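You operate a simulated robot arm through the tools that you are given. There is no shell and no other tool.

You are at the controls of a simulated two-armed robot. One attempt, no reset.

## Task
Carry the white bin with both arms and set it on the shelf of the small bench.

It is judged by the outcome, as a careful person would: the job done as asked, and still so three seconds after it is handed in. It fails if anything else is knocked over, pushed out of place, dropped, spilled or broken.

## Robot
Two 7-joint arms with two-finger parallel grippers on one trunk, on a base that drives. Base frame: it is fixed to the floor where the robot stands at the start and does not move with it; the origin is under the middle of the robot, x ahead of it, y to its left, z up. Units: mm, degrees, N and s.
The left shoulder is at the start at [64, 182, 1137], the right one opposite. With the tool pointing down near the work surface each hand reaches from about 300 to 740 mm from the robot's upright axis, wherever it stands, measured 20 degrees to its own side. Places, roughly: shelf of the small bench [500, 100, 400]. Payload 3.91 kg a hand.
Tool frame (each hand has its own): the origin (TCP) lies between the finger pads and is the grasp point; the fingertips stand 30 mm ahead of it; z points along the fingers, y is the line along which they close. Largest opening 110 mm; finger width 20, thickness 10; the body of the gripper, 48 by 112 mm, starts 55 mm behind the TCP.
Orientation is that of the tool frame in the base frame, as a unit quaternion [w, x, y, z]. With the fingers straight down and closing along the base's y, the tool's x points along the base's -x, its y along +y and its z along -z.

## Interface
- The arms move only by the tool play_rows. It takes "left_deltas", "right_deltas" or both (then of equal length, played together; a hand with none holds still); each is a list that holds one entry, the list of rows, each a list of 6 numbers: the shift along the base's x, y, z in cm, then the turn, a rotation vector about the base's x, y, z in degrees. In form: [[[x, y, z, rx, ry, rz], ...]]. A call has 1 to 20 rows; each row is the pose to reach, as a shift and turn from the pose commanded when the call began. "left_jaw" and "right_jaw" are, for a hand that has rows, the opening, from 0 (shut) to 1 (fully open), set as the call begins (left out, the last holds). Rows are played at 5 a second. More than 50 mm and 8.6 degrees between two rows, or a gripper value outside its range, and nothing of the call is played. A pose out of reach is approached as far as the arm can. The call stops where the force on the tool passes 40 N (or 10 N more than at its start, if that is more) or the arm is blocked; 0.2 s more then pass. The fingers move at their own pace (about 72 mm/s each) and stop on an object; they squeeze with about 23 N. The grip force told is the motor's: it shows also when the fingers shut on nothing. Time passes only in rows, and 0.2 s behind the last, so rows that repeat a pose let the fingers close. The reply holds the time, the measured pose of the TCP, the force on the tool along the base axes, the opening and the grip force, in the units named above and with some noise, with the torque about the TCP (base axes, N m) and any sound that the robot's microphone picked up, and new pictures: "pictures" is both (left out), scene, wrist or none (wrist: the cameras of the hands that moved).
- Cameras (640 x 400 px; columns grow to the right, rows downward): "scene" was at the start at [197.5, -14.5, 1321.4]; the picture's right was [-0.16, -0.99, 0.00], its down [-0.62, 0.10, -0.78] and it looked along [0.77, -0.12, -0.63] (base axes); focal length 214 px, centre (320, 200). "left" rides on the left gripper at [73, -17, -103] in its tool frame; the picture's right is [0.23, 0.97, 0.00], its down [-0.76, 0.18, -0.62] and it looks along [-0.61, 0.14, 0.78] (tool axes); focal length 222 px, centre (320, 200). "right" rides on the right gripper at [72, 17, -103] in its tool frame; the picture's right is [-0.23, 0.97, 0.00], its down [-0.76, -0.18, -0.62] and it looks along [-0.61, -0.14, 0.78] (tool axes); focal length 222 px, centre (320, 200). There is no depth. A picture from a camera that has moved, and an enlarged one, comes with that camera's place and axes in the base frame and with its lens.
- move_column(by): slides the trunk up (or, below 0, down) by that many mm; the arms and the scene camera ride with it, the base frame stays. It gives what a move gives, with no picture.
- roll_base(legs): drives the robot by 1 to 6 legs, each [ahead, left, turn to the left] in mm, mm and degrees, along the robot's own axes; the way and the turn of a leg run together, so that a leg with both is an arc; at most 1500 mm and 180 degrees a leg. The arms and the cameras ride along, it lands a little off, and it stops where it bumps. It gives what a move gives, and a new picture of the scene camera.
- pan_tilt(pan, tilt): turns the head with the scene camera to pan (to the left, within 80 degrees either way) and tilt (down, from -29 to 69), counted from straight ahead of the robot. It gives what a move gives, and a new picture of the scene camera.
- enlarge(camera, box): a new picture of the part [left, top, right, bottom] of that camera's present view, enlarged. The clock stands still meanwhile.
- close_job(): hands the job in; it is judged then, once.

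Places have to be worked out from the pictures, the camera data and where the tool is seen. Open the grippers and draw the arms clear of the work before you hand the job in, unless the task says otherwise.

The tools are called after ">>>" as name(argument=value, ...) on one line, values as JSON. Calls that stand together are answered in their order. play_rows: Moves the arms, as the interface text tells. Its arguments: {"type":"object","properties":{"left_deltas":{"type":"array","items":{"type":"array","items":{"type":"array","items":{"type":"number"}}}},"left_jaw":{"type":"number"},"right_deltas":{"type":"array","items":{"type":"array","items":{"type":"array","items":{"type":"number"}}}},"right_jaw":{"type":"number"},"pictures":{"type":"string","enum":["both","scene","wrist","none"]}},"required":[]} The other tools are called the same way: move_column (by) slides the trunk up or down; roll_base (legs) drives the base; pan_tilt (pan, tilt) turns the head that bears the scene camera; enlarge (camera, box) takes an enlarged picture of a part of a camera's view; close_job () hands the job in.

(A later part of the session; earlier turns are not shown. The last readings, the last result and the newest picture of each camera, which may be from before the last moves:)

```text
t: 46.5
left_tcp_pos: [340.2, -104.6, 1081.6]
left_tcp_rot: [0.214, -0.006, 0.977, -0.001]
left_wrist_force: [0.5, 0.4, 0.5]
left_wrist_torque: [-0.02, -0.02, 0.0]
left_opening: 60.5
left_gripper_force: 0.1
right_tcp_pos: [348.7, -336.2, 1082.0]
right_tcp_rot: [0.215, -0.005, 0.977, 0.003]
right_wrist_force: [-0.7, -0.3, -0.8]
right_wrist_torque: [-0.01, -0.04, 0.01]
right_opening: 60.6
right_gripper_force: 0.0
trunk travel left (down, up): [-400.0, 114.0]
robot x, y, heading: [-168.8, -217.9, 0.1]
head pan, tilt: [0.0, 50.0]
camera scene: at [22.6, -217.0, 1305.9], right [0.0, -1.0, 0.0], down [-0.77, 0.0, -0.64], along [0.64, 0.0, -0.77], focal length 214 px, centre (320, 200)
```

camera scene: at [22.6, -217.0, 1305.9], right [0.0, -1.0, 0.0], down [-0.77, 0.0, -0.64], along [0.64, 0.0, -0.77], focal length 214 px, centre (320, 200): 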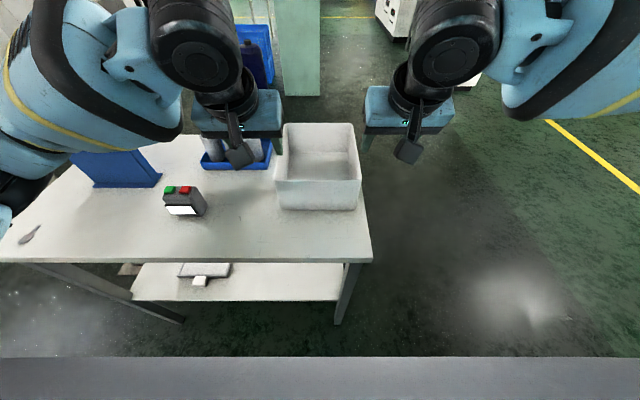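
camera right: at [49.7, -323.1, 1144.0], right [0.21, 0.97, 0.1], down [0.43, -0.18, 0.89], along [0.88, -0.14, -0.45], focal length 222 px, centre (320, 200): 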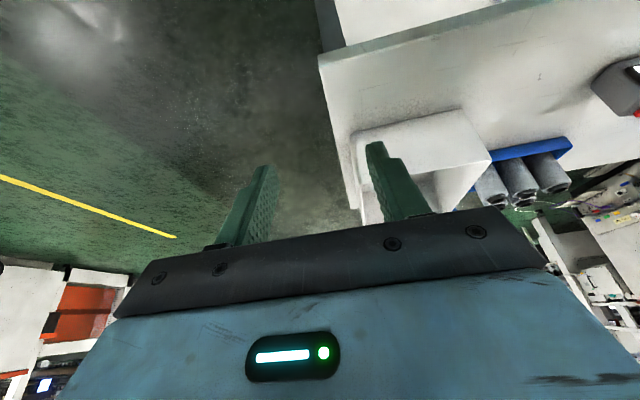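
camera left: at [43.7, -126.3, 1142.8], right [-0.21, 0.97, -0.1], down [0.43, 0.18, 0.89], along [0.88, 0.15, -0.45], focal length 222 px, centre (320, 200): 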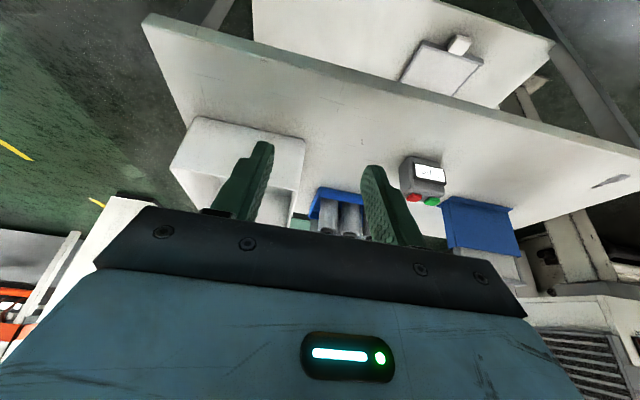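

The robot is now at x≈−169 and heading about 0°. I'll zoom in on the bin to refine its corners before extending the arms.

>>> enlarge(camera="scene", box=[230, 105, 400, 215])

```text
3.64 times, centred on (315, 160) of scene
camera zoom: at [22.6, -217.0, 1305.9], right [0.0, -1.0, 0.0], down [-0.77, 0.0, -0.64], along [0.64, 0.0, -0.77], focal length 780 px, centre (338, 346)
```

zoom: 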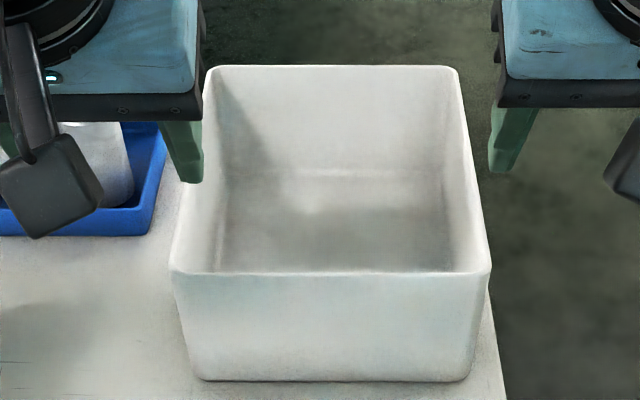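

The refined bin centre is (489, −213), rim z≈960, wall lines y≈−114 and −312. I'll extend both hands to x≈489 above the walls at the present height.

>>> play_rows(left_deltas=[[[3.7, -0.2, 0, 0, 0, -0.3], [7.4, -0.4, 0, 0, 0, -0.5], [11.1, -0.6, 0, 0, 0, -0.7], [14.9, -0.9, 0, 0, 0, -0.7], [14.9, -0.9, 0, 0, 0, -0.7]]], right_deltas=[[[3.5, 0.6, 0, 0, 0, -0.2], [7, 1.2, 0, 0, 0, -0.4], [10.5, 1.8, 0, 0, 0, -0.6], [14, 2.4, 0, 0, 0, -0.6], [14, 2.4, 0, 0, 0, -0.6]]], pictures="both")

```text
t: 47.7
left_tcp_pos: [487.6, -111.9, 1081.2]
left_tcp_rot: [0.215, -0.001, 0.977, -0.002]
left_wrist_force: [-0.8, -0.6, 0.2]
left_wrist_torque: [-0.05, -0.03, -0.01]
left_opening: 60.5
left_gripper_force: 0.1
right_tcp_pos: [440.0, -376.3, 1077.1]
right_tcp_rot: [0.216, 0.001, 0.976, 0.001]
right_wrist_force: [-0.2, 0.2, 0.1]
right_wrist_torque: [-0.05, -0.02, -0.03]
right_opening: 60.5
right_gripper_force: 0.2
right hand out of reach, approached as far as the arm can: row 1, 2, 3, 4, 5
trunk travel left (down, up): [-400.0, 114.0]
robot x, y, heading: [-170.6, -215.5, -0.0]
head pan, tilt: [0.0, 50.0]
camera scene: at [21.4, -216.3, 1306.1], right [0.0, -1.0, 0.0], down [-0.77, 0.0, -0.64], along [0.64, 0.0, -0.77], focal length 214 px, centre (320, 200)
camera right: at [330.2, -359.5, 1139.5], right [0.21, 0.97, 0.1], down [0.43, -0.18, 0.89], along [0.88, -0.14, -0.45], focal length 222 px, centre (320, 200)
camera left: at [379.4, -127.5, 1144.3], right [-0.21, 0.97, -0.1], down [0.43, 0.18, 0.89], along [0.88, 0.14, -0.45], focal length 222 px, centre (320, 200)
```

scene: 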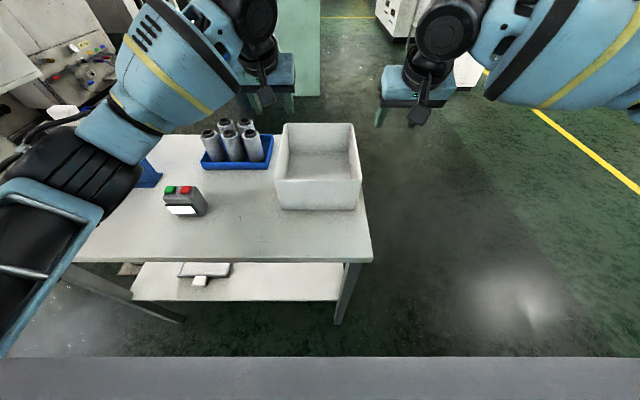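
right: 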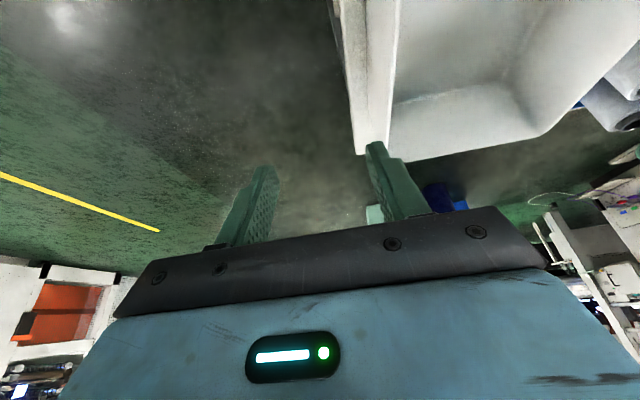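
left: 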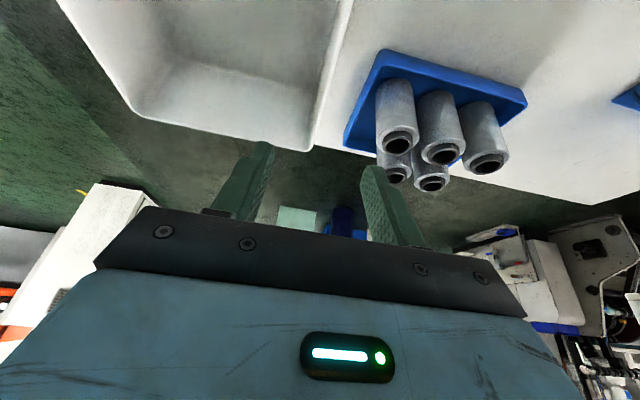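

The right arm hit a limit and drifted outward, while the left reached its place. I'll look at the right arm's shape to see how to reconfigure it.

>>> pan_tilt(pan=-50, tilt=20)

>>> pan_tilt(pan=40, tilt=25)

```text
t: 48.8
left_tcp_pos: [489.9, -112.6, 1081.1]
left_tcp_rot: [0.216, -0.001, 0.976, -0.002]
left_wrist_force: [-0.4, 0.4, -0.4]
left_wrist_torque: [0.04, 0.01, -0.01]
left_opening: 60.6
left_gripper_force: 0.0
right_tcp_pos: [439.7, -376.4, 1076.6]
right_tcp_rot: [0.216, 0.001, 0.976, 0.002]
right_wrist_force: [1.3, -0.5, 1.0]
right_wrist_torque: [0.02, 0.02, -0.01]
right_opening: 60.7
right_gripper_force: 0.1
trunk travel left (down, up): [-400.0, 114.0]
robot x, y, heading: [-168.6, -216.4, 0.0]
head pan, tilt: [-50.0, 20.0]
camera scene: at [5.2, -288.3, 1351.5], right [-0.76, -0.64, 0.0], down [-0.22, 0.26, -0.94], along [0.61, -0.72, -0.34], focal length 214 px, centre (320, 200)
```

scene: 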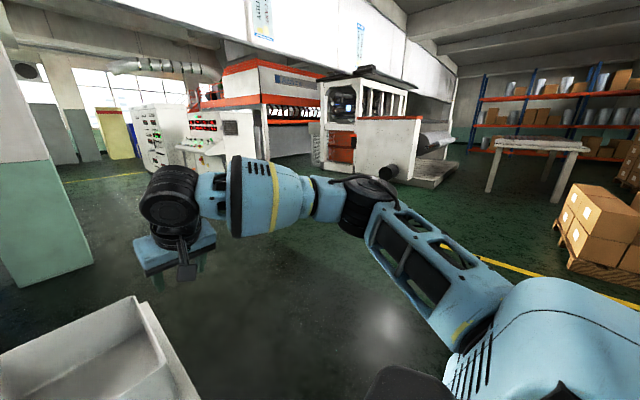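

```text
t: 50.5
left_tcp_pos: [490.1, -112.0, 1079.8]
left_tcp_rot: [0.216, -0.001, 0.976, -0.001]
left_wrist_force: [0.0, -0.5, 0.6]
left_wrist_torque: [-0.03, -0.01, -0.03]
left_opening: 60.5
left_gripper_force: 0.0
right_tcp_pos: [440.3, -377.8, 1075.9]
right_tcp_rot: [0.216, 0.002, 0.976, 0.001]
right_wrist_force: [0.4, -0.1, 0.5]
right_wrist_torque: [-0.02, -0.01, 0.01]
right_opening: 60.6
right_gripper_force: 0.0
trunk travel left (down, up): [-400.0, 114.0]
robot x, y, heading: [-166.7, -218.2, 0.2]
head pan, tilt: [40.0, 25.0]
camera scene: at [15.7, -157.9, 1343.5], right [0.64, -0.77, 0.0], down [-0.32, -0.27, -0.91], along [0.69, 0.58, -0.42], focal length 214 px, centre (320, 200)
```

scene: 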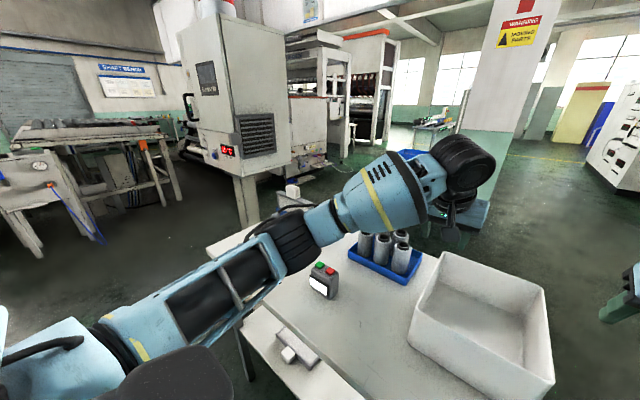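

The right elbow sits higher and further out than the left one, which is already good. I'll lower the right hand outside the table's right side (y≈−500) to bring that elbow down before coming back in.

>>> play_rows(right_deltas=[[[0, -3, -2, 0, 0, 0], [0, -6, -4.5, 0, 0, 0], [0, -9, -8, 0, 0, 0], [0, -11, -12, 0, 0, 0], [0, -12.3, -16, 0, 0, 0], [0, -12.3, -20, 0, 0, 0]]], pictures="none")

>>> pan_tilt(pan=-50, tilt=25)

```text
t: 51.9
left_tcp_pos: [490.6, -111.6, 1080.0]
left_tcp_rot: [0.215, -0.001, 0.977, -0.001]
left_wrist_force: [0.3, 0.4, -0.2]
left_wrist_torque: [0.01, 0.0, -0.03]
left_opening: 60.7
left_gripper_force: 0.1
right_tcp_pos: [436.5, -501.3, 878.1]
right_tcp_rot: [0.216, 0.0, 0.976, 0.001]
right_wrist_force: [0.4, -0.8, 0.3]
right_wrist_torque: [0.02, -0.01, 0.0]
right_opening: 60.5
right_gripper_force: 0.1
trunk travel left (down, up): [-400.0, 114.0]
robot x, y, heading: [-169.7, -219.7, 0.1]
head pan, tilt: [40.0, 25.0]
```

```text
t: 53.5
left_tcp_pos: [489.2, -111.9, 1081.4]
left_tcp_rot: [0.216, -0.002, 0.976, -0.002]
left_wrist_force: [-0.1, 0.0, 0.7]
left_wrist_torque: [0.0, -0.02, -0.03]
left_opening: 60.5
left_gripper_force: 0.0
right_tcp_pos: [435.8, -501.3, 879.4]
right_tcp_rot: [0.215, 0.001, 0.977, 0.002]
right_wrist_force: [-0.1, -0.1, 0.0]
right_wrist_torque: [-0.01, -0.01, 0.0]
right_opening: 60.3
right_gripper_force: 0.1
trunk travel left (down, up): [-400.0, 114.0]
robot x, y, heading: [-169.3, -218.7, 0.3]
head pan, tilt: [-50.0, 25.0]
camera scene: at [4.5, -287.6, 1343.5], right [-0.76, -0.64, 0.0], down [-0.27, 0.32, -0.91], along [0.58, -0.69, -0.42], focal length 214 px, centre (320, 200)
```

scene: 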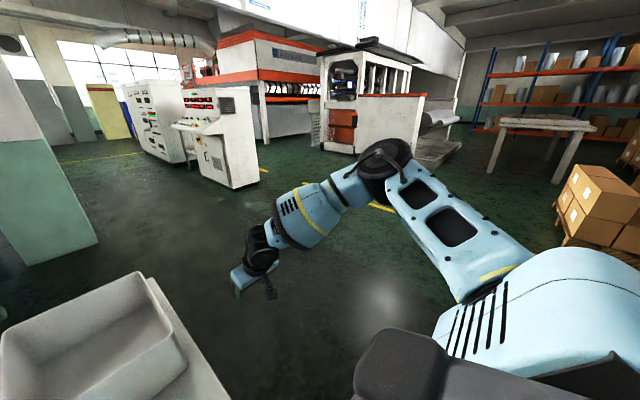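

The right elbow keeps its up-and-out posture. Offsetting the robot to the left would put the bin's right wall further out for the right arm. I'll test those relative poses in clear air: left at y=−217, right at y=−418, both at z=1080.

>>> play_rows(left_deltas=[[[0, -1.5, 0, 0, 0, 0], [0, -3, 0, 0, 0, 0], [0, -4.5, 0, 0, 0, 0], [0, -6, 0, 0, 0, 0], [0, -8, 0, 0, 0, 0], [0, -10.5, 0, 0, 0, 0], [0, -10.5, 0, 0, 0, 0]]], right_deltas=[[[0, 0, 4.5, 0, 0, 0], [0, 0, 9, 0, 0, 0], [0, 0, 13.5, 0, 0, 0], [1, 2, 17, 0, 0, 0], [2.5, 5, 20, 0, 0, 0], [5.3, 8.3, 20.2, 0, 0, 0], [5.3, 8.3, 20.2, 0, 0, 0]]], pictures="none")

```text
t: 55.1
left_tcp_pos: [485.2, -217.9, 1082.0]
left_tcp_rot: [0.217, -0.002, 0.976, -0.001]
left_wrist_force: [-0.2, 0.7, 0.0]
left_wrist_torque: [-0.05, -0.03, 0.0]
left_opening: 60.6
left_gripper_force: 0.0
right_tcp_pos: [484.9, -418.0, 1080.7]
right_tcp_rot: [0.217, -0.001, 0.976, 0.001]
right_wrist_force: [0.3, 1.1, 0.5]
right_wrist_torque: [-0.01, -0.02, -0.06]
right_opening: 60.3
right_gripper_force: 0.0
trunk travel left (down, up): [-400.0, 114.0]
robot x, y, heading: [-168.5, -213.0, 0.0]
head pan, tilt: [-50.0, 25.0]
```

Both poses are reached. I'll also test the descent here, where the left fingers go into the bin's middle (free space) and the right hand stays outside the table.

>>> play_rows(left_deltas=[[[0, 0, -3.5, 0, 0, 0], [0.2, 0, -7, 0, 0, 0], [0.4, 0, -10.5, 0, 0, 0], [0.4, 0, -13.5, 0, 0, 0], [0.4, 0, -13.5, 0, 0, 0]]], right_deltas=[[[0, 0, -3.5, 0, 0, 0], [0.2, 0, -7, 0, 0, 0], [0.4, 0, -10.5, 0, 0, 0], [0.4, 0, -13.5, 0, 0, 0], [0.4, 0, -13.5, 0, 0, 0]]], pictures="none")

>>> pan_tilt(pan=0, tilt=40)

```text
t: 56.3
left_tcp_pos: [493.0, -218.1, 946.8]
left_tcp_rot: [0.215, -0.002, 0.977, 0.0]
left_wrist_force: [0.1, 0.6, 0.5]
left_wrist_torque: [0.02, -0.01, 0.02]
left_opening: 60.6
left_gripper_force: 0.1
right_tcp_pos: [494.2, -419.7, 940.8]
right_tcp_rot: [0.216, 0.002, 0.976, 0.002]
right_wrist_force: [0.4, -0.4, -0.8]
right_wrist_torque: [0.01, -0.01, 0.01]
right_opening: 60.3
right_gripper_force: 0.1
trunk travel left (down, up): [-400.0, 114.0]
robot x, y, heading: [-165.1, -216.3, 0.2]
head pan, tilt: [-50.0, 25.0]
```

```text
t: 57.5
left_tcp_pos: [494.2, -217.9, 947.2]
left_tcp_rot: [0.216, -0.002, 0.976, -0.001]
left_wrist_force: [0.6, -0.4, -0.1]
left_wrist_torque: [0.02, 0.01, -0.02]
left_opening: 60.0
left_gripper_force: 0.0
right_tcp_pos: [495.3, -419.3, 940.9]
right_tcp_rot: [0.216, 0.001, 0.976, 0.001]
right_wrist_force: [0.5, -0.8, -0.5]
right_wrist_torque: [0.0, -0.03, 0.03]
right_opening: 60.9
right_gripper_force: 0.0
trunk travel left (down, up): [-400.0, 114.0]
robot x, y, heading: [-167.7, -216.4, 0.1]
head pan, tilt: [0.0, 40.0]
camera scene: at [30.2, -217.1, 1320.2], right [0.0, -1.0, 0.0], down [-0.64, 0.0, -0.77], along [0.77, 0.0, -0.64], focal length 214 px, centre (320, 200)
```

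scene: 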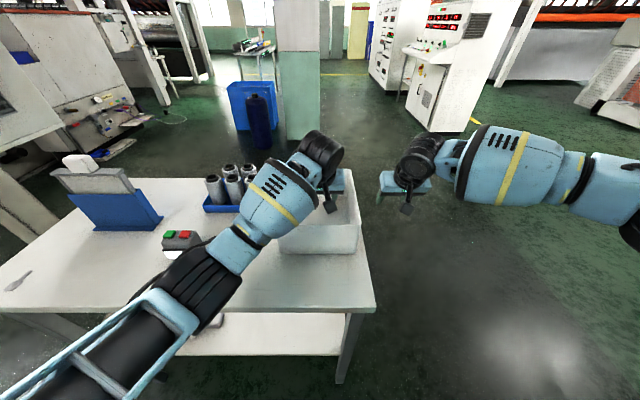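

Both arms reach the grasp height in this relation. I'll raise them again and shift the base 104 mm left so the hands come above the two walls.

>>> play_rows(left_deltas=[[[0, 0, 3.5, 0, 0, 0], [0, 0, 7, 0, 0, 0], [-0.2, 0, 10.5, 0, 0, 0], [-0.3, 0, 13.3, 0, 0, 0]]], right_deltas=[[[0, 0, 3.5, 0, 0, 0], [0, 0, 7, 0, 0, 0], [-0.2, 0, 10.5, 0, 0, 0], [-0.3, 0.3, 13.9, 0, 0, 0]]], pictures="none")

>>> roll_base(legs=[[0, 104, 0]])

```text
t: 58.5
left_tcp_pos: [490.4, -216.7, 1078.7]
left_tcp_rot: [0.216, -0.002, 0.976, -0.001]
left_wrist_force: [0.2, -0.4, 0.7]
left_wrist_torque: [0.01, 0.0, 0.01]
left_opening: 60.6
left_gripper_force: 0.0
right_tcp_pos: [492.4, -428.1, 1086.3]
right_tcp_rot: [0.216, 0.001, 0.976, 0.001]
right_wrist_force: [-0.1, -0.8, -0.5]
right_wrist_torque: [0.0, 0.0, 0.0]
right_opening: 60.4
right_gripper_force: 0.1
right hand out of reach, approached as far as the arm can: row 4
trunk travel left (down, up): [-400.0, 114.0]
robot x, y, heading: [-165.3, -216.1, 0.4]
head pan, tilt: [0.0, 40.0]
```

```text
t: 60.1
left_tcp_pos: [490.5, -115.4, 1079.5]
left_tcp_rot: [0.215, -0.002, 0.977, -0.001]
left_wrist_force: [-0.2, 0.2, -0.5]
left_wrist_torque: [-0.03, -0.02, -0.02]
left_opening: 60.6
left_gripper_force: 0.1
right_tcp_pos: [492.1, -327.0, 1085.7]
right_tcp_rot: [0.215, 0.001, 0.977, 0.002]
right_wrist_force: [-0.3, 1.0, 0.1]
right_wrist_torque: [-0.01, 0.02, 0.03]
right_opening: 60.5
right_gripper_force: 0.1
trunk travel left (down, up): [-400.0, 114.0]
robot x, y, heading: [-163.6, -114.5, 0.0]
head pan, tilt: [0.0, 40.0]
camera scene: at [30.0, -115.7, 1320.1], right [0.0, -1.0, 0.0], down [-0.64, 0.0, -0.77], along [0.77, 0.0, -0.64], focal length 214 px, centre (320, 200)
```

scene: 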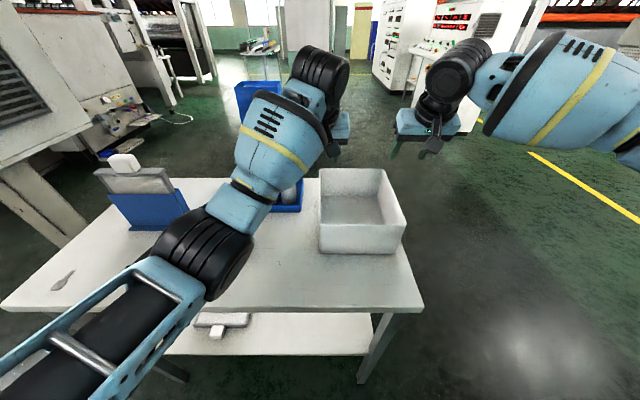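

Before picking up, I want to know what's behind the robot, since it must back off about 410 mm later. I'll rotate right in place with the arms above everything and look back.

>>> roll_base(legs=[[-190, 0, 0], [0, 0, -55]])

>>> pan_tilt(pan=-80, tilt=35)

```text
t: 64.0
left_tcp_pos: [35.2, -647.1, 1078.9]
left_tcp_rot: [0.192, 0.438, 0.873, -0.099]
left_wrist_force: [0.4, 0.0, 0.7]
left_wrist_torque: [0.03, -0.01, -0.02]
left_opening: 60.7
left_gripper_force: 0.1
right_tcp_pos: [-133.5, -772.3, 1085.7]
right_tcp_rot: [0.193, 0.44, 0.872, -0.095]
right_wrist_force: [-0.7, 0.3, -0.3]
right_wrist_torque: [0.02, -0.02, 0.0]
right_opening: 60.7
right_gripper_force: 0.0
trunk travel left (down, up): [-400.0, 114.0]
robot x, y, heading: [-358.1, -113.8, -53.2]
head pan, tilt: [0.0, 40.0]
camera scene: at [-239.6, -276.5, 1320.1], right [-0.8, -0.6, 0.0], down [-0.38, 0.52, -0.77], along [0.46, -0.61, -0.64], focal length 214 px, centre (320, 200)
```

scene: 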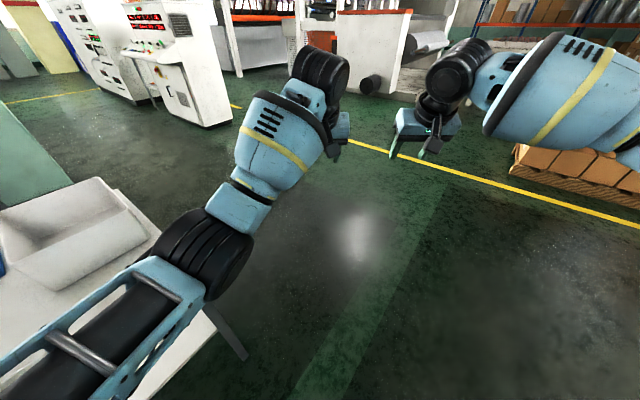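

```text
t: 65.5
left_tcp_pos: [34.9, -646.1, 1079.4]
left_tcp_rot: [0.191, 0.437, 0.873, -0.098]
left_wrist_force: [-0.5, 0.2, 0.4]
left_wrist_torque: [0.01, -0.02, 0.01]
left_opening: 60.5
left_gripper_force: 0.0
right_tcp_pos: [-133.9, -772.0, 1086.2]
right_tcp_rot: [0.193, 0.44, 0.872, -0.096]
right_wrist_force: [0.1, -0.5, 0.0]
right_wrist_torque: [0.02, -0.02, 0.0]
right_opening: 60.5
right_gripper_force: 0.1
trunk travel left (down, up): [-400.0, 114.0]
robot x, y, heading: [-359.1, -117.8, -53.5]
head pan, tilt: [-80.0, 35.0]
camera scene: at [-350.6, -272.3, 1327.7], right [-0.73, 0.69, 0.0], down [0.39, 0.42, -0.82], along [-0.56, -0.6, -0.57], focal length 214 px, centre (320, 200)
```

scene: 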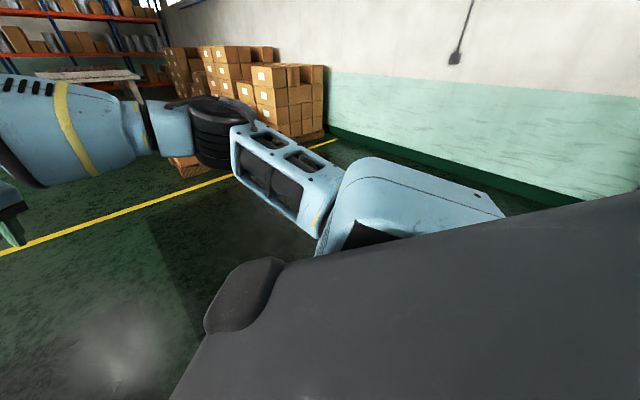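

The wall behind is about 2.5 m away and nothing tall is near. I'll turn further right to see the floor directly behind without the robot's body in the way.

>>> roll_base(legs=[[0, 0, -75]])

>>> pan_tilt(pan=-45, tilt=40)

```text
t: 69.2
left_tcp_pos: [-772.2, -627.6, 1078.3]
left_tcp_rot: [0.091, 0.881, 0.421, -0.195]
left_wrist_force: [-0.4, -0.2, -0.1]
left_wrist_torque: [0.0, 0.0, 0.02]
left_opening: 60.6
left_gripper_force: 0.1
right_tcp_pos: [-937.2, -496.5, 1086.4]
right_tcp_rot: [0.094, 0.882, 0.42, -0.194]
right_wrist_force: [0.0, -0.4, 0.9]
right_wrist_torque: [0.0, -0.03, 0.0]
right_opening: 60.4
right_gripper_force: 0.1
trunk travel left (down, up): [-400.0, 114.0]
robot x, y, heading: [-353.1, -115.5, -129.1]
head pan, tilt: [-80.0, 35.0]
camera scene: at [-507.1, -162.9, 1327.7], right [0.48, 0.88, 0.0], down [0.5, -0.28, -0.82], along [-0.72, 0.4, -0.57], focal length 214 px, centre (320, 200)
```

scene: 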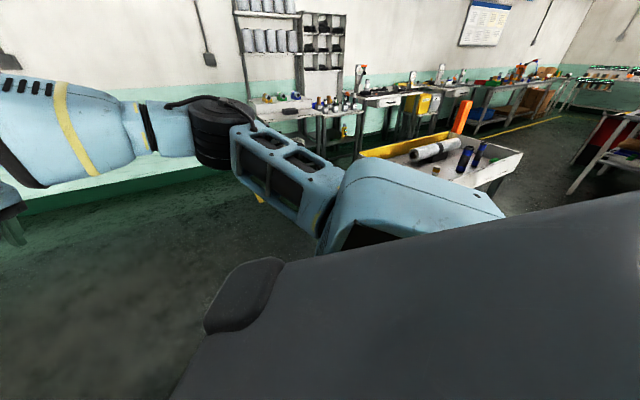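

```text
t: 70.2
left_tcp_pos: [-772.7, -627.0, 1078.2]
left_tcp_rot: [0.092, 0.881, 0.422, -0.195]
left_wrist_force: [-0.1, -0.1, -0.4]
left_wrist_torque: [0.02, 0.04, -0.02]
left_opening: 60.7
left_gripper_force: 0.1
right_tcp_pos: [-937.5, -496.7, 1084.9]
right_tcp_rot: [0.094, 0.882, 0.419, -0.194]
right_wrist_force: [0.6, 0.5, 0.3]
right_wrist_torque: [0.01, 0.02, -0.02]
right_opening: 60.4
right_gripper_force: 0.1
trunk travel left (down, up): [-400.0, 114.0]
robot x, y, heading: [-358.8, -116.7, -129.1]
head pan, tilt: [-45.0, 40.0]
camera scene: at [-514.5, -214.4, 1320.2], right [-0.11, 0.99, 0.0], down [0.64, 0.07, -0.77], along [-0.76, -0.08, -0.64], focal length 214 px, centre (320, 200)
```

scene: 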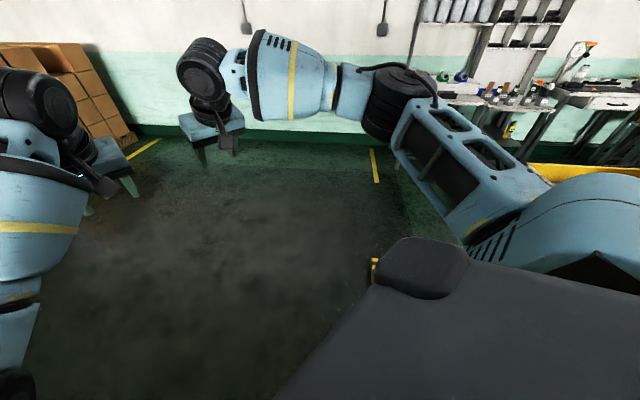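

The floor behind is clear to at least x≈−1300, so backing to about −580 is fine. I'll turn back to face the bench.

>>> roll_base(legs=[[0, 0, 129]])

>>> pan_tilt(pan=0, tilt=45)

```text
t: 75.9
left_tcp_pos: [300.6, -133.6, 1078.4]
left_tcp_rot: [0.215, 0.01, 0.977, -0.004]
left_wrist_force: [0.8, -0.1, -0.2]
left_wrist_torque: [-0.01, -0.01, 0.02]
left_opening: 60.5
left_gripper_force: 0.1
right_tcp_pos: [297.7, -343.1, 1086.3]
right_tcp_rot: [0.216, 0.013, 0.976, -0.002]
right_wrist_force: [0.5, 0.0, -0.5]
right_wrist_torque: [-0.02, -0.02, 0.02]
right_opening: 60.8
right_gripper_force: 0.1
trunk travel left (down, up): [-400.0, 114.0]
robot x, y, heading: [-354.8, -113.6, -1.4]
head pan, tilt: [-45.0, 40.0]
camera scene: at [-185.5, -180.7, 1320.1], right [-0.72, -0.69, 0.0], down [-0.44, 0.46, -0.77], along [0.53, -0.55, -0.64], focal length 214 px, centre (320, 200)
```

scene: 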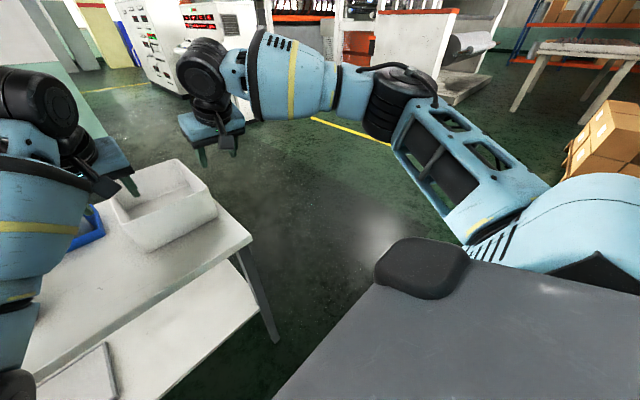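

```text
t: 77.0
left_tcp_pos: [302.0, -133.1, 1079.3]
left_tcp_rot: [0.216, 0.011, 0.976, -0.004]
left_wrist_force: [0.6, -0.1, 0.1]
left_wrist_torque: [-0.03, 0.04, 0.05]
left_opening: 60.5
left_gripper_force: 0.1
right_tcp_pos: [298.8, -342.6, 1086.4]
right_tcp_rot: [0.216, 0.013, 0.976, -0.001]
right_wrist_force: [0.7, -0.3, -0.1]
right_wrist_torque: [0.0, -0.03, 0.0]
right_opening: 60.7
right_gripper_force: 0.0
trunk travel left (down, up): [-400.0, 114.0]
robot x, y, heading: [-356.4, -116.9, -1.2]
head pan, tilt: [0.0, 45.0]
camera scene: at [-162.9, -121.2, 1312.9], right [-0.02, -1.0, 0.0], down [-0.71, 0.02, -0.71], along [0.71, -0.02, -0.71], focal length 214 px, centre (320, 200)
```

scene: 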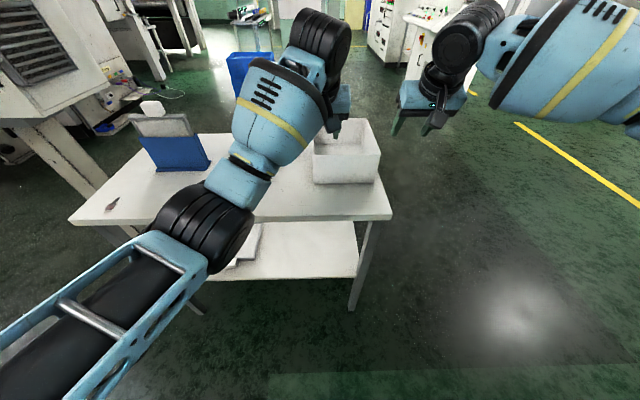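

Heading is about −1.4°, so I'll correct that while driving forward 190 mm to the grasp stance.

>>> roll_base(legs=[[0, 0, 1.4], [190, 0, 0]])

```text
t: 78.9
left_tcp_pos: [489.7, -113.6, 1079.6]
left_tcp_rot: [0.215, -0.003, 0.977, 0.0]
left_wrist_force: [0.1, -0.6, -0.1]
left_wrist_torque: [0.01, 0.05, 0.01]
left_opening: 60.7
left_gripper_force: 0.0
right_tcp_pos: [492.3, -324.5, 1085.7]
right_tcp_rot: [0.216, 0.0, 0.976, 0.001]
right_wrist_force: [0.6, -0.5, 0.0]
right_wrist_torque: [-0.01, 0.02, 0.02]
right_opening: 60.5
right_gripper_force: 0.1
trunk travel left (down, up): [-400.0, 114.0]
robot x, y, heading: [-167.8, -118.2, 0.4]
head pan, tilt: [0.0, 45.0]
camera scene: at [25.0, -114.8, 1312.8], right [0.01, -1.0, 0.0], down [-0.71, 0.0, -0.71], along [0.71, 0.0, -0.71], focal length 214 px, centre (320, 200)
```

scene: 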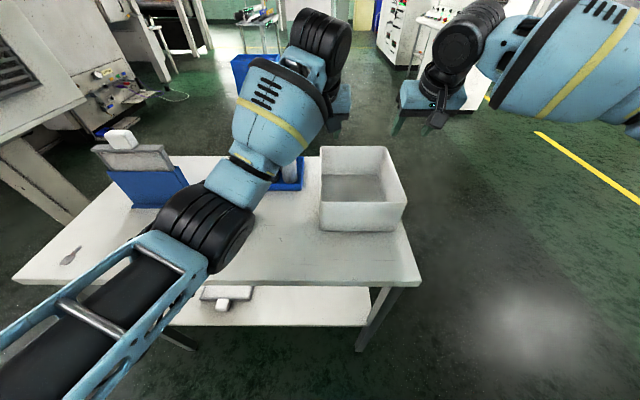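

Left hand is over the left wall line. I'll lower both to z≈1010 (fingertips about 20 mm above the rim) and bring the right hand to y≈−312, then check with the wrist cameras.

>>> play_rows(left_deltas=[[[0, 0, -2.3, 0, 0, 0], [0, 0, -4.6, 0, 0, 0], [0, 0, -7, 0, 0, 0], [0, 0, -7, 0, 0, 0]]], right_deltas=[[[0, 0, -2.6, 0, 0, 0], [0, 0.4, -5.2, 0, 0, 0], [-0.2, 1.2, -7.6, 0, 0, 0], [-0.2, 1.2, -7.6, 0, 0, 0]]], pictures="both")

```text
t: 79.9
left_tcp_pos: [489.3, -113.1, 1010.5]
left_tcp_rot: [0.216, -0.004, 0.976, -0.001]
left_wrist_force: [0.3, -0.1, -1.0]
left_wrist_torque: [0.0, 0.01, -0.04]
left_opening: 60.5
left_gripper_force: 0.1
right_tcp_pos: [489.2, -312.9, 1009.4]
right_tcp_rot: [0.216, -0.001, 0.976, 0.002]
right_wrist_force: [-0.1, 1.1, 0.3]
right_wrist_torque: [-0.02, 0.01, -0.01]
right_opening: 60.5
right_gripper_force: 0.0
trunk travel left (down, up): [-400.0, 114.0]
robot x, y, heading: [-171.3, -115.2, 0.4]
head pan, tilt: [0.0, 45.0]
camera scene: at [24.2, -114.8, 1313.0], right [0.01, -1.0, 0.0], down [-0.71, 0.0, -0.71], along [0.71, 0.0, -0.71], focal length 214 px, centre (320, 200)
camera right: at [380.2, -294.5, 1071.5], right [0.2, 0.97, 0.1], down [0.43, -0.18, 0.89], along [0.88, -0.14, -0.45], focal length 222 px, centre (320, 200)
camera left: at [380.5, -129.3, 1072.5], right [-0.21, 0.97, -0.1], down [0.43, 0.18, 0.89], along [0.88, 0.15, -0.45], focal length 222 px, centre (320, 200)
```

scene: 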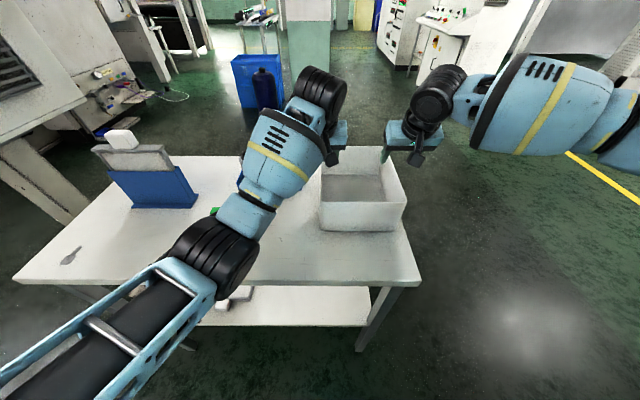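
right: 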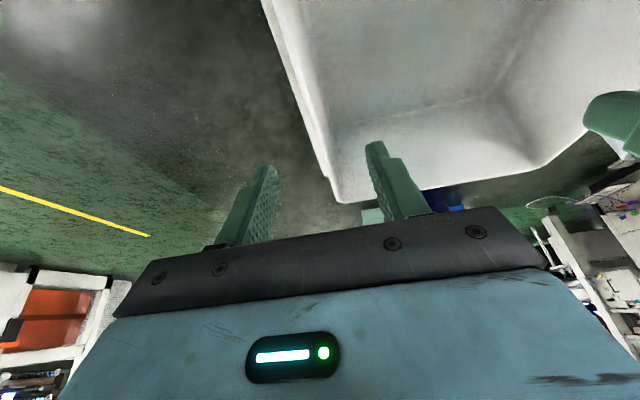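
left: 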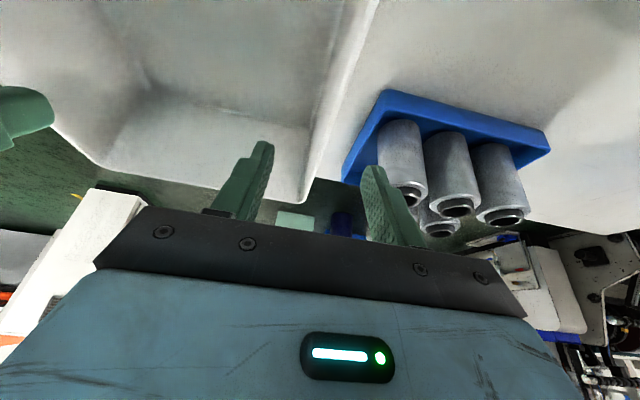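

I'll enlarge both wrist views to verify that each wall lies between its fingers.

>>> enlarge(camera="left", box=[200, 0, 440, 220])

>>> enlarge(camera="right", box=[200, 0, 440, 220])

```text
1.82 times, centred on (320, 110) of left
camera zoom: at [380.5, -129.3, 1072.5], right [-0.21, 0.97, -0.1], down [0.43, 0.18, 0.89], along [0.88, 0.15, -0.45], focal length 404 px, centre (320, 364)
```

zoom: 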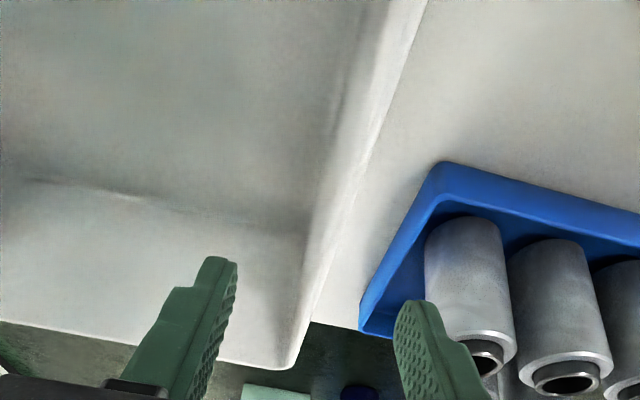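

```text
1.82 times, centred on (320, 110) of right
camera zoom: at [380.2, -294.5, 1071.5], right [0.2, 0.97, 0.1], down [0.43, -0.18, 0.89], along [0.88, -0.14, -0.45], focal length 404 px, centre (320, 364)
```

zoom: 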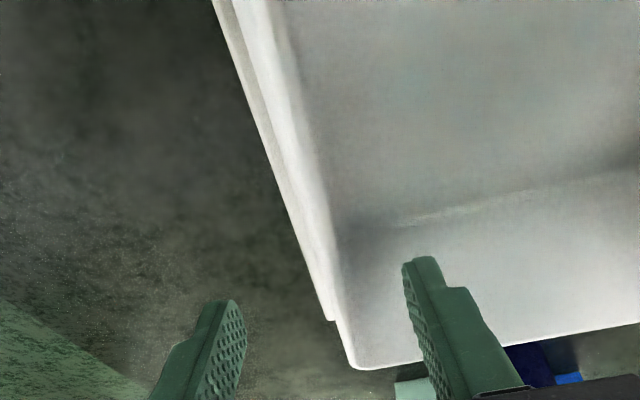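

The left wall centre is at about y≈−112, and the right wall is nearer y≈−307. I'll shift the right hand 6 mm inward and descend both to z≈942.

>>> play_rows(left_deltas=[[[0, 0.05, -1.5, 0, 0, 0], [0, 0.1, -3, 0, 0, 0], [0, 0.1, -4.5, 0, 0, 0], [0, 0.1, -6, 0, 0, 0], [0, 0.1, -6.8, 0, 0, 0], [0, 0.1, -6.8, 0, 0, 0]]], right_deltas=[[[0, 0.3, -1.5, 0, 0, 0], [0, 0.6, -3, 0, 0, 0], [0, 0.6, -4.5, 0, 0, 0], [0, 0.6, -6, 0, 0, 0], [0, 0.6, -6.7, 0, 0, 0], [0, 0.6, -6.7, 0, 0, 0]]], pictures="both")

```text
t: 81.3
left_tcp_pos: [489.2, -112.8, 942.0]
left_tcp_rot: [0.216, -0.003, 0.976, 0.0]
left_wrist_force: [-0.1, 1.1, 0.8]
left_wrist_torque: [-0.01, 0.02, 0.01]
left_opening: 60.4
left_gripper_force: 0.1
right_tcp_pos: [488.2, -307.1, 943.3]
right_tcp_rot: [0.215, -0.002, 0.977, 0.002]
right_wrist_force: [0.2, 0.3, 0.0]
right_wrist_torque: [0.0, 0.01, 0.01]
right_opening: 60.4
right_gripper_force: 0.1
trunk travel left (down, up): [-400.0, 114.0]
robot x, y, heading: [-168.2, -112.8, 0.3]
head pan, tilt: [0.0, 45.0]
camera scene: at [24.5, -114.8, 1312.9], right [0.01, -1.0, 0.0], down [-0.71, 0.0, -0.71], along [0.71, 0.0, -0.71], focal length 214 px, centre (320, 200)
camera right: at [379.5, -290.0, 1006.1], right [0.2, 0.97, 0.1], down [0.43, -0.18, 0.89], along [0.88, -0.14, -0.45], focal length 222 px, centre (320, 200)
camera left: at [380.0, -128.8, 1005.1], right [-0.21, 0.97, -0.1], down [0.43, 0.18, 0.89], along [0.88, 0.15, -0.45], focal length 222 px, centre (320, 200)
```

scene: 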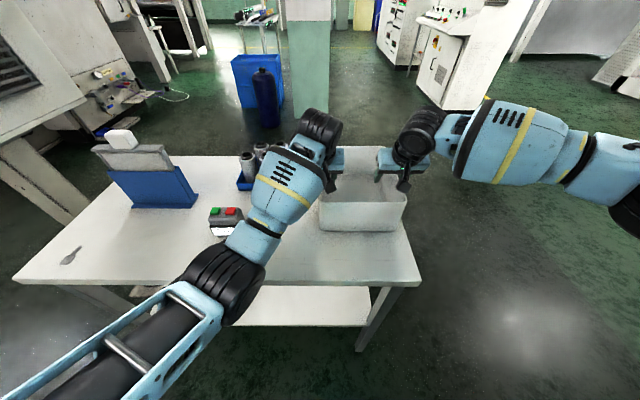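
right: 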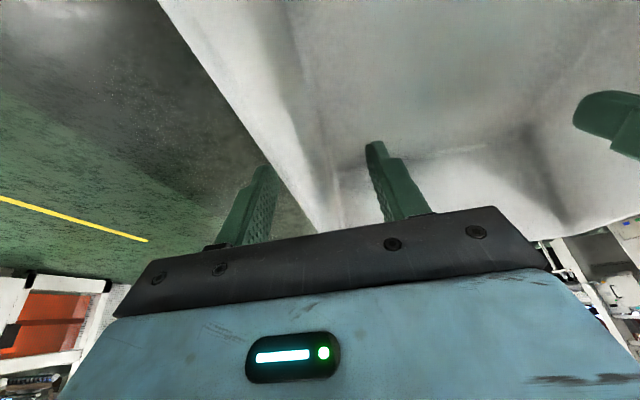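
left: 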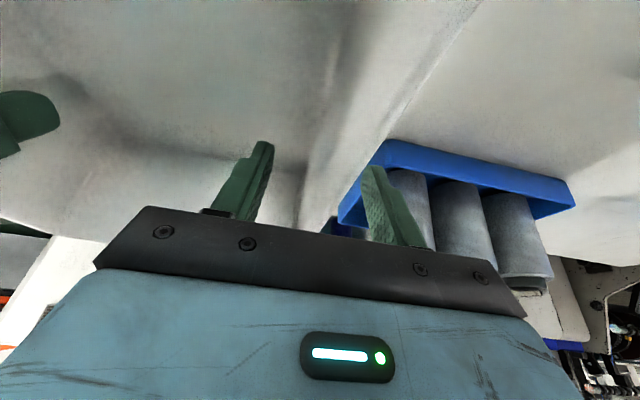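

Both walls lie between the fingers. I'll close both grippers while holding the pose.

>>> play_rows(left_deltas=[[[0, 0, 0, 0, 0, 0], [0, 0, 0, 0, 0, 0], [0, 0, 0, 0, 0, 0], [0, 0, 0, 0, 0, 0], [0, 0, 0, 0, 0, 0]]], right_deltas=[[[0, 0, 0, 0, 0, 0], [0, 0, 0, 0, 0, 0], [0, 0, 0, 0, 0, 0], [0, 0, 0, 0, 0, 0], [0, 0, 0, 0, 0, 0]]], left_jaw=0, right_jaw=0, pictures="both")

```text
t: 82.5
left_tcp_pos: [488.5, -111.9, 941.8]
left_tcp_rot: [0.216, -0.003, 0.976, -0.001]
left_wrist_force: [-3.9, 5.8, 1.3]
left_wrist_torque: [0.0, -0.23, -0.54]
left_opening: 3.7
left_gripper_force: 22.7
right_tcp_pos: [488.2, -307.8, 945.3]
right_tcp_rot: [0.216, 0.0, 0.976, 0.001]
right_wrist_force: [3.5, -6.5, -0.9]
right_wrist_torque: [-0.41, 0.34, -0.23]
right_opening: 3.9
right_gripper_force: 23.4
trunk travel left (down, up): [-400.0, 114.0]
robot x, y, heading: [-166.6, -117.4, 0.4]
head pan, tilt: [0.0, 45.0]
camera scene: at [24.5, -114.8, 1312.9], right [0.01, -1.0, 0.0], down [-0.71, 0.0, -0.71], along [0.71, 0.0, -0.71], focal length 214 px, centre (320, 200)
camera right: at [379.6, -290.6, 1006.3], right [0.21, 0.97, 0.1], down [0.43, -0.18, 0.89], along [0.88, -0.14, -0.45], focal length 222 px, centre (320, 200)
camera left: at [380.0, -128.6, 1005.2], right [-0.21, 0.97, -0.1], down [0.43, 0.18, 0.89], along [0.88, 0.15, -0.45], focal length 222 px, centre (320, 200)
```

scene: 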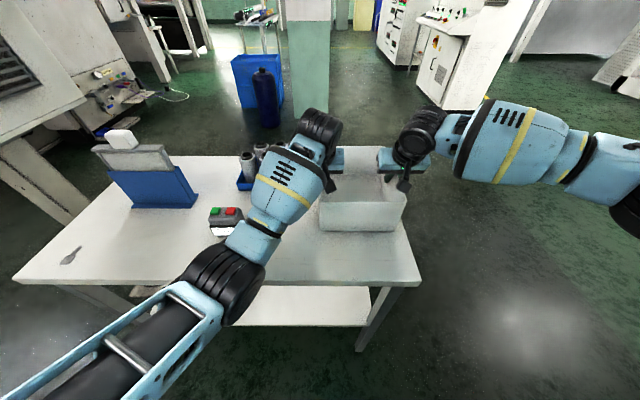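
right: 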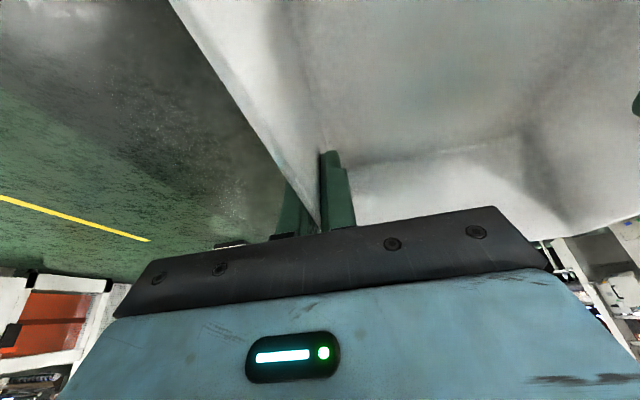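
left: 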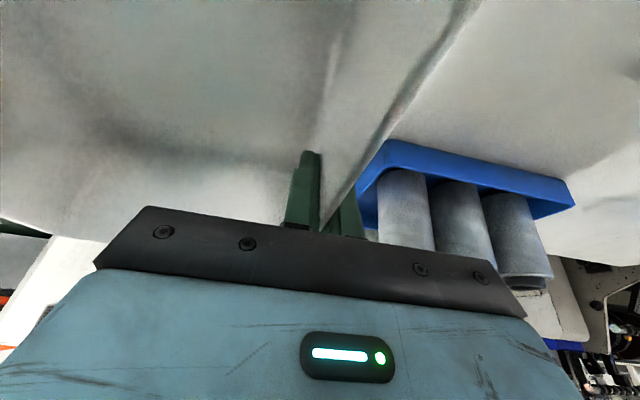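

Both hands hold a wall (3.7–3.9 mm, about 23 N each). I'll lift with the trunk a little to test the grip.

>>> move_column(by=25)

>>> enlarge(camera="scene", box=[220, 90, 460, 260])

```text
t: 83.2
left_tcp_pos: [488.7, -111.1, 967.7]
left_tcp_rot: [0.217, -0.004, 0.976, -0.001]
left_wrist_force: [-4.3, 9.7, 11.2]
left_wrist_torque: [-1.36, -0.49, -0.41]
left_opening: 6.6
left_gripper_force: 22.8
right_tcp_pos: [490.1, -307.0, 981.1]
right_tcp_rot: [0.226, -0.001, 0.974, 0.001]
right_wrist_force: [4.6, -10.9, -14.8]
right_wrist_torque: [-1.36, 0.41, -0.34]
right_opening: 7.1
right_gripper_force: 23.4
trunk travel left (down, up): [-425.0, 89.0]
robot x, y, heading: [-171.8, -114.0, 0.2]
head pan, tilt: [0.0, 45.0]
```

```text
2.35 times, centred on (340, 175) of scene
camera zoom: at [12.6, -115.0, 1342.2], right [0.01, -1.0, 0.0], down [-0.71, 0.0, -0.71], along [0.71, 0.0, -0.71], focal length 505 px, centre (273, 259)
```

zoom: 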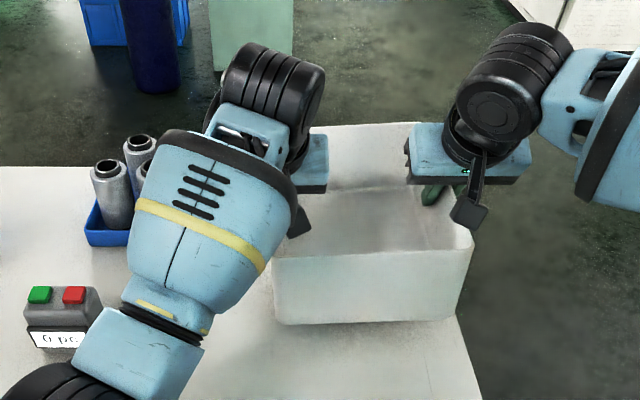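

The right hand rose about 36 mm while the left rose 26 mm, so the bin is slightly rolled and the wrists feel opposing forces. I'll hold still a moment and re-read before doing anything else.

>>> play_rows(left_deltas=[[[0, 0, 0, 0, 0, 0], [0, 0, 0, 0, 0, 0]]], right_deltas=[[[0, 0, 0, 0, 0, 0], [0, 0, 0, 0, 0, 0]]], pictures="both")

```text
t: 83.8
left_tcp_pos: [488.9, -111.4, 966.0]
left_tcp_rot: [0.216, -0.004, 0.976, -0.001]
left_wrist_force: [-3.2, 12.2, 11.0]
left_wrist_torque: [-1.38, -0.47, -0.37]
left_opening: 7.3
left_gripper_force: 22.5
right_tcp_pos: [489.9, -307.5, 984.5]
right_tcp_rot: [0.228, -0.002, 0.974, 0.003]
right_wrist_force: [4.1, -12.8, -14.4]
right_wrist_torque: [-1.32, 0.4, -0.26]
right_opening: 7.2
right_gripper_force: 23.3
trunk travel left (down, up): [-425.0, 89.0]
robot x, y, heading: [-165.9, -113.7, 0.3]
head pan, tilt: [0.0, 45.0]
camera scene: at [12.1, -115.0, 1342.4], right [0.01, -1.0, 0.0], down [-0.71, 0.0, -0.71], along [0.71, 0.0, -0.71], focal length 214 px, centre (320, 200)
camera right: at [378.7, -290.1, 1043.3], right [0.2, 0.97, 0.1], down [0.41, -0.18, 0.9], along [0.89, -0.14, -0.43], focal length 222 px, centre (320, 200)
camera left: at [380.2, -128.6, 1029.3], right [-0.21, 0.97, -0.1], down [0.43, 0.18, 0.89], along [0.88, 0.15, -0.45], focal length 222 px, centre (320, 200)
```

scene: 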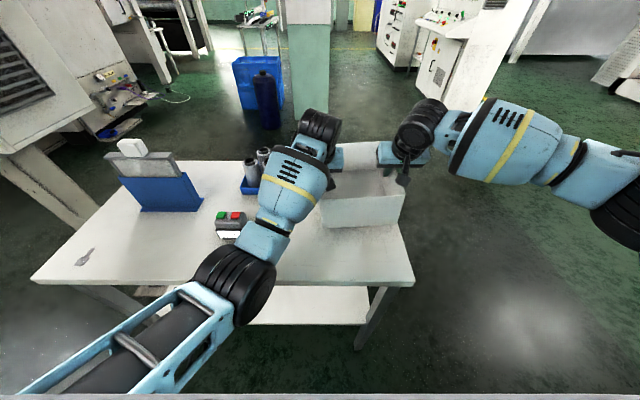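
right: 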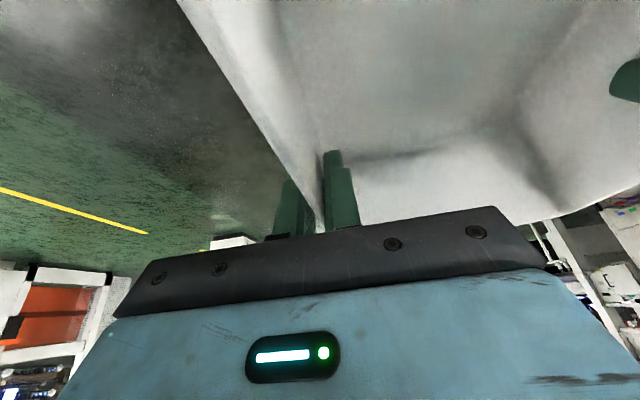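
left: 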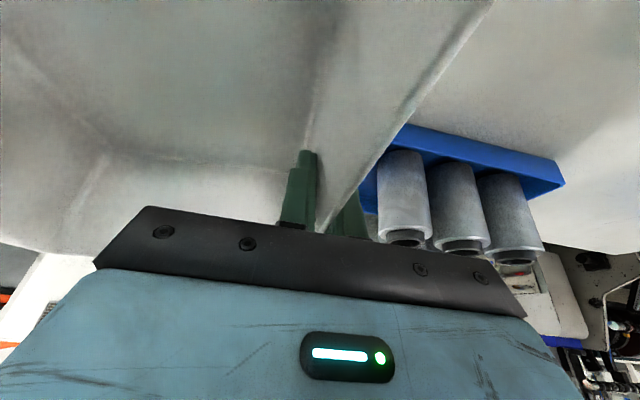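

The right hand sits about 16 mm too high relative to the left and is pitched about 1.3° more. I'll bring it down gently to level the bin and watch the forces.

>>> play_rows(right_deltas=[[[0, 0, -0.5, 0, 0.4, 0], [0, 0, -1.0, 0, 0.8, 0], [0, 0, -1.5, 0, 1.2, 0], [0, 0, -1.5, 0, 1.2, 0]]], pictures="none")

```text
t: 84.8
left_tcp_pos: [487.2, -115.5, 965.7]
left_tcp_rot: [0.214, -0.001, 0.977, -0.002]
left_wrist_force: [-9.4, -0.9, 7.5]
left_wrist_torque: [-0.74, 0.62, -0.88]
left_opening: 4.4
left_gripper_force: 23.2
right_tcp_pos: [484.0, -310.3, 971.1]
right_tcp_rot: [0.22, -0.003, 0.975, 0.005]
right_wrist_force: [9.5, -0.2, -10.6]
right_wrist_torque: [-1.04, -0.66, -0.89]
right_opening: 5.0
right_gripper_force: 23.3
right hand out of reach, approached as far as the arm can: row 3, 4
trunk travel left (down, up): [-425.0, 89.0]
robot x, y, heading: [-168.1, -117.5, 0.3]
head pan, tilt: [0.0, 45.0]
```

The right arm is at a joint limit in this posture, so I shouldn't carry like this. I'll set the bin back down on the table by lowering the trunk, then reconfigure the right arm.

>>> move_column(by=-22)

>>> enlarge(camera="scene", box=[220, 90, 460, 260])

```text
t: 85.5
left_tcp_pos: [489.3, -105.9, 935.6]
left_tcp_rot: [0.214, -0.003, 0.977, 0.003]
left_wrist_force: [-11.4, -11.5, 8.4]
left_wrist_torque: [-1.01, 0.63, -0.89]
left_opening: 4.4
left_gripper_force: 22.9
right_tcp_pos: [482.7, -303.1, 946.0]
right_tcp_rot: [0.218, -0.007, 0.976, 0.012]
right_wrist_force: [8.3, 8.8, -2.0]
right_wrist_torque: [-1.02, -0.12, -1.02]
right_opening: 5.5
right_gripper_force: 23.4
trunk travel left (down, up): [-403.0, 112.0]
robot x, y, heading: [-169.3, -114.0, 0.4]
head pan, tilt: [0.0, 45.0]
stopped: the force on the tool passed its limit at 47 N (the readings are from after the stop); the commanded pose is now the measured one
```

```text
2.35 times, centred on (340, 175) of scene
camera zoom: at [22.9, -114.8, 1315.7], right [0.01, -1.0, 0.0], down [-0.71, 0.0, -0.71], along [0.71, 0.0, -0.71], focal length 505 px, centre (273, 259)
```

zoom: 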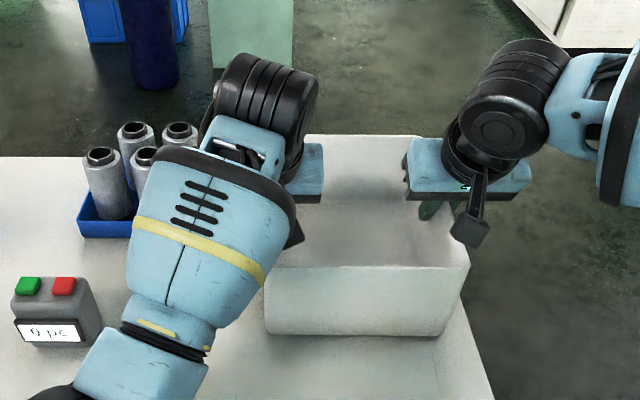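

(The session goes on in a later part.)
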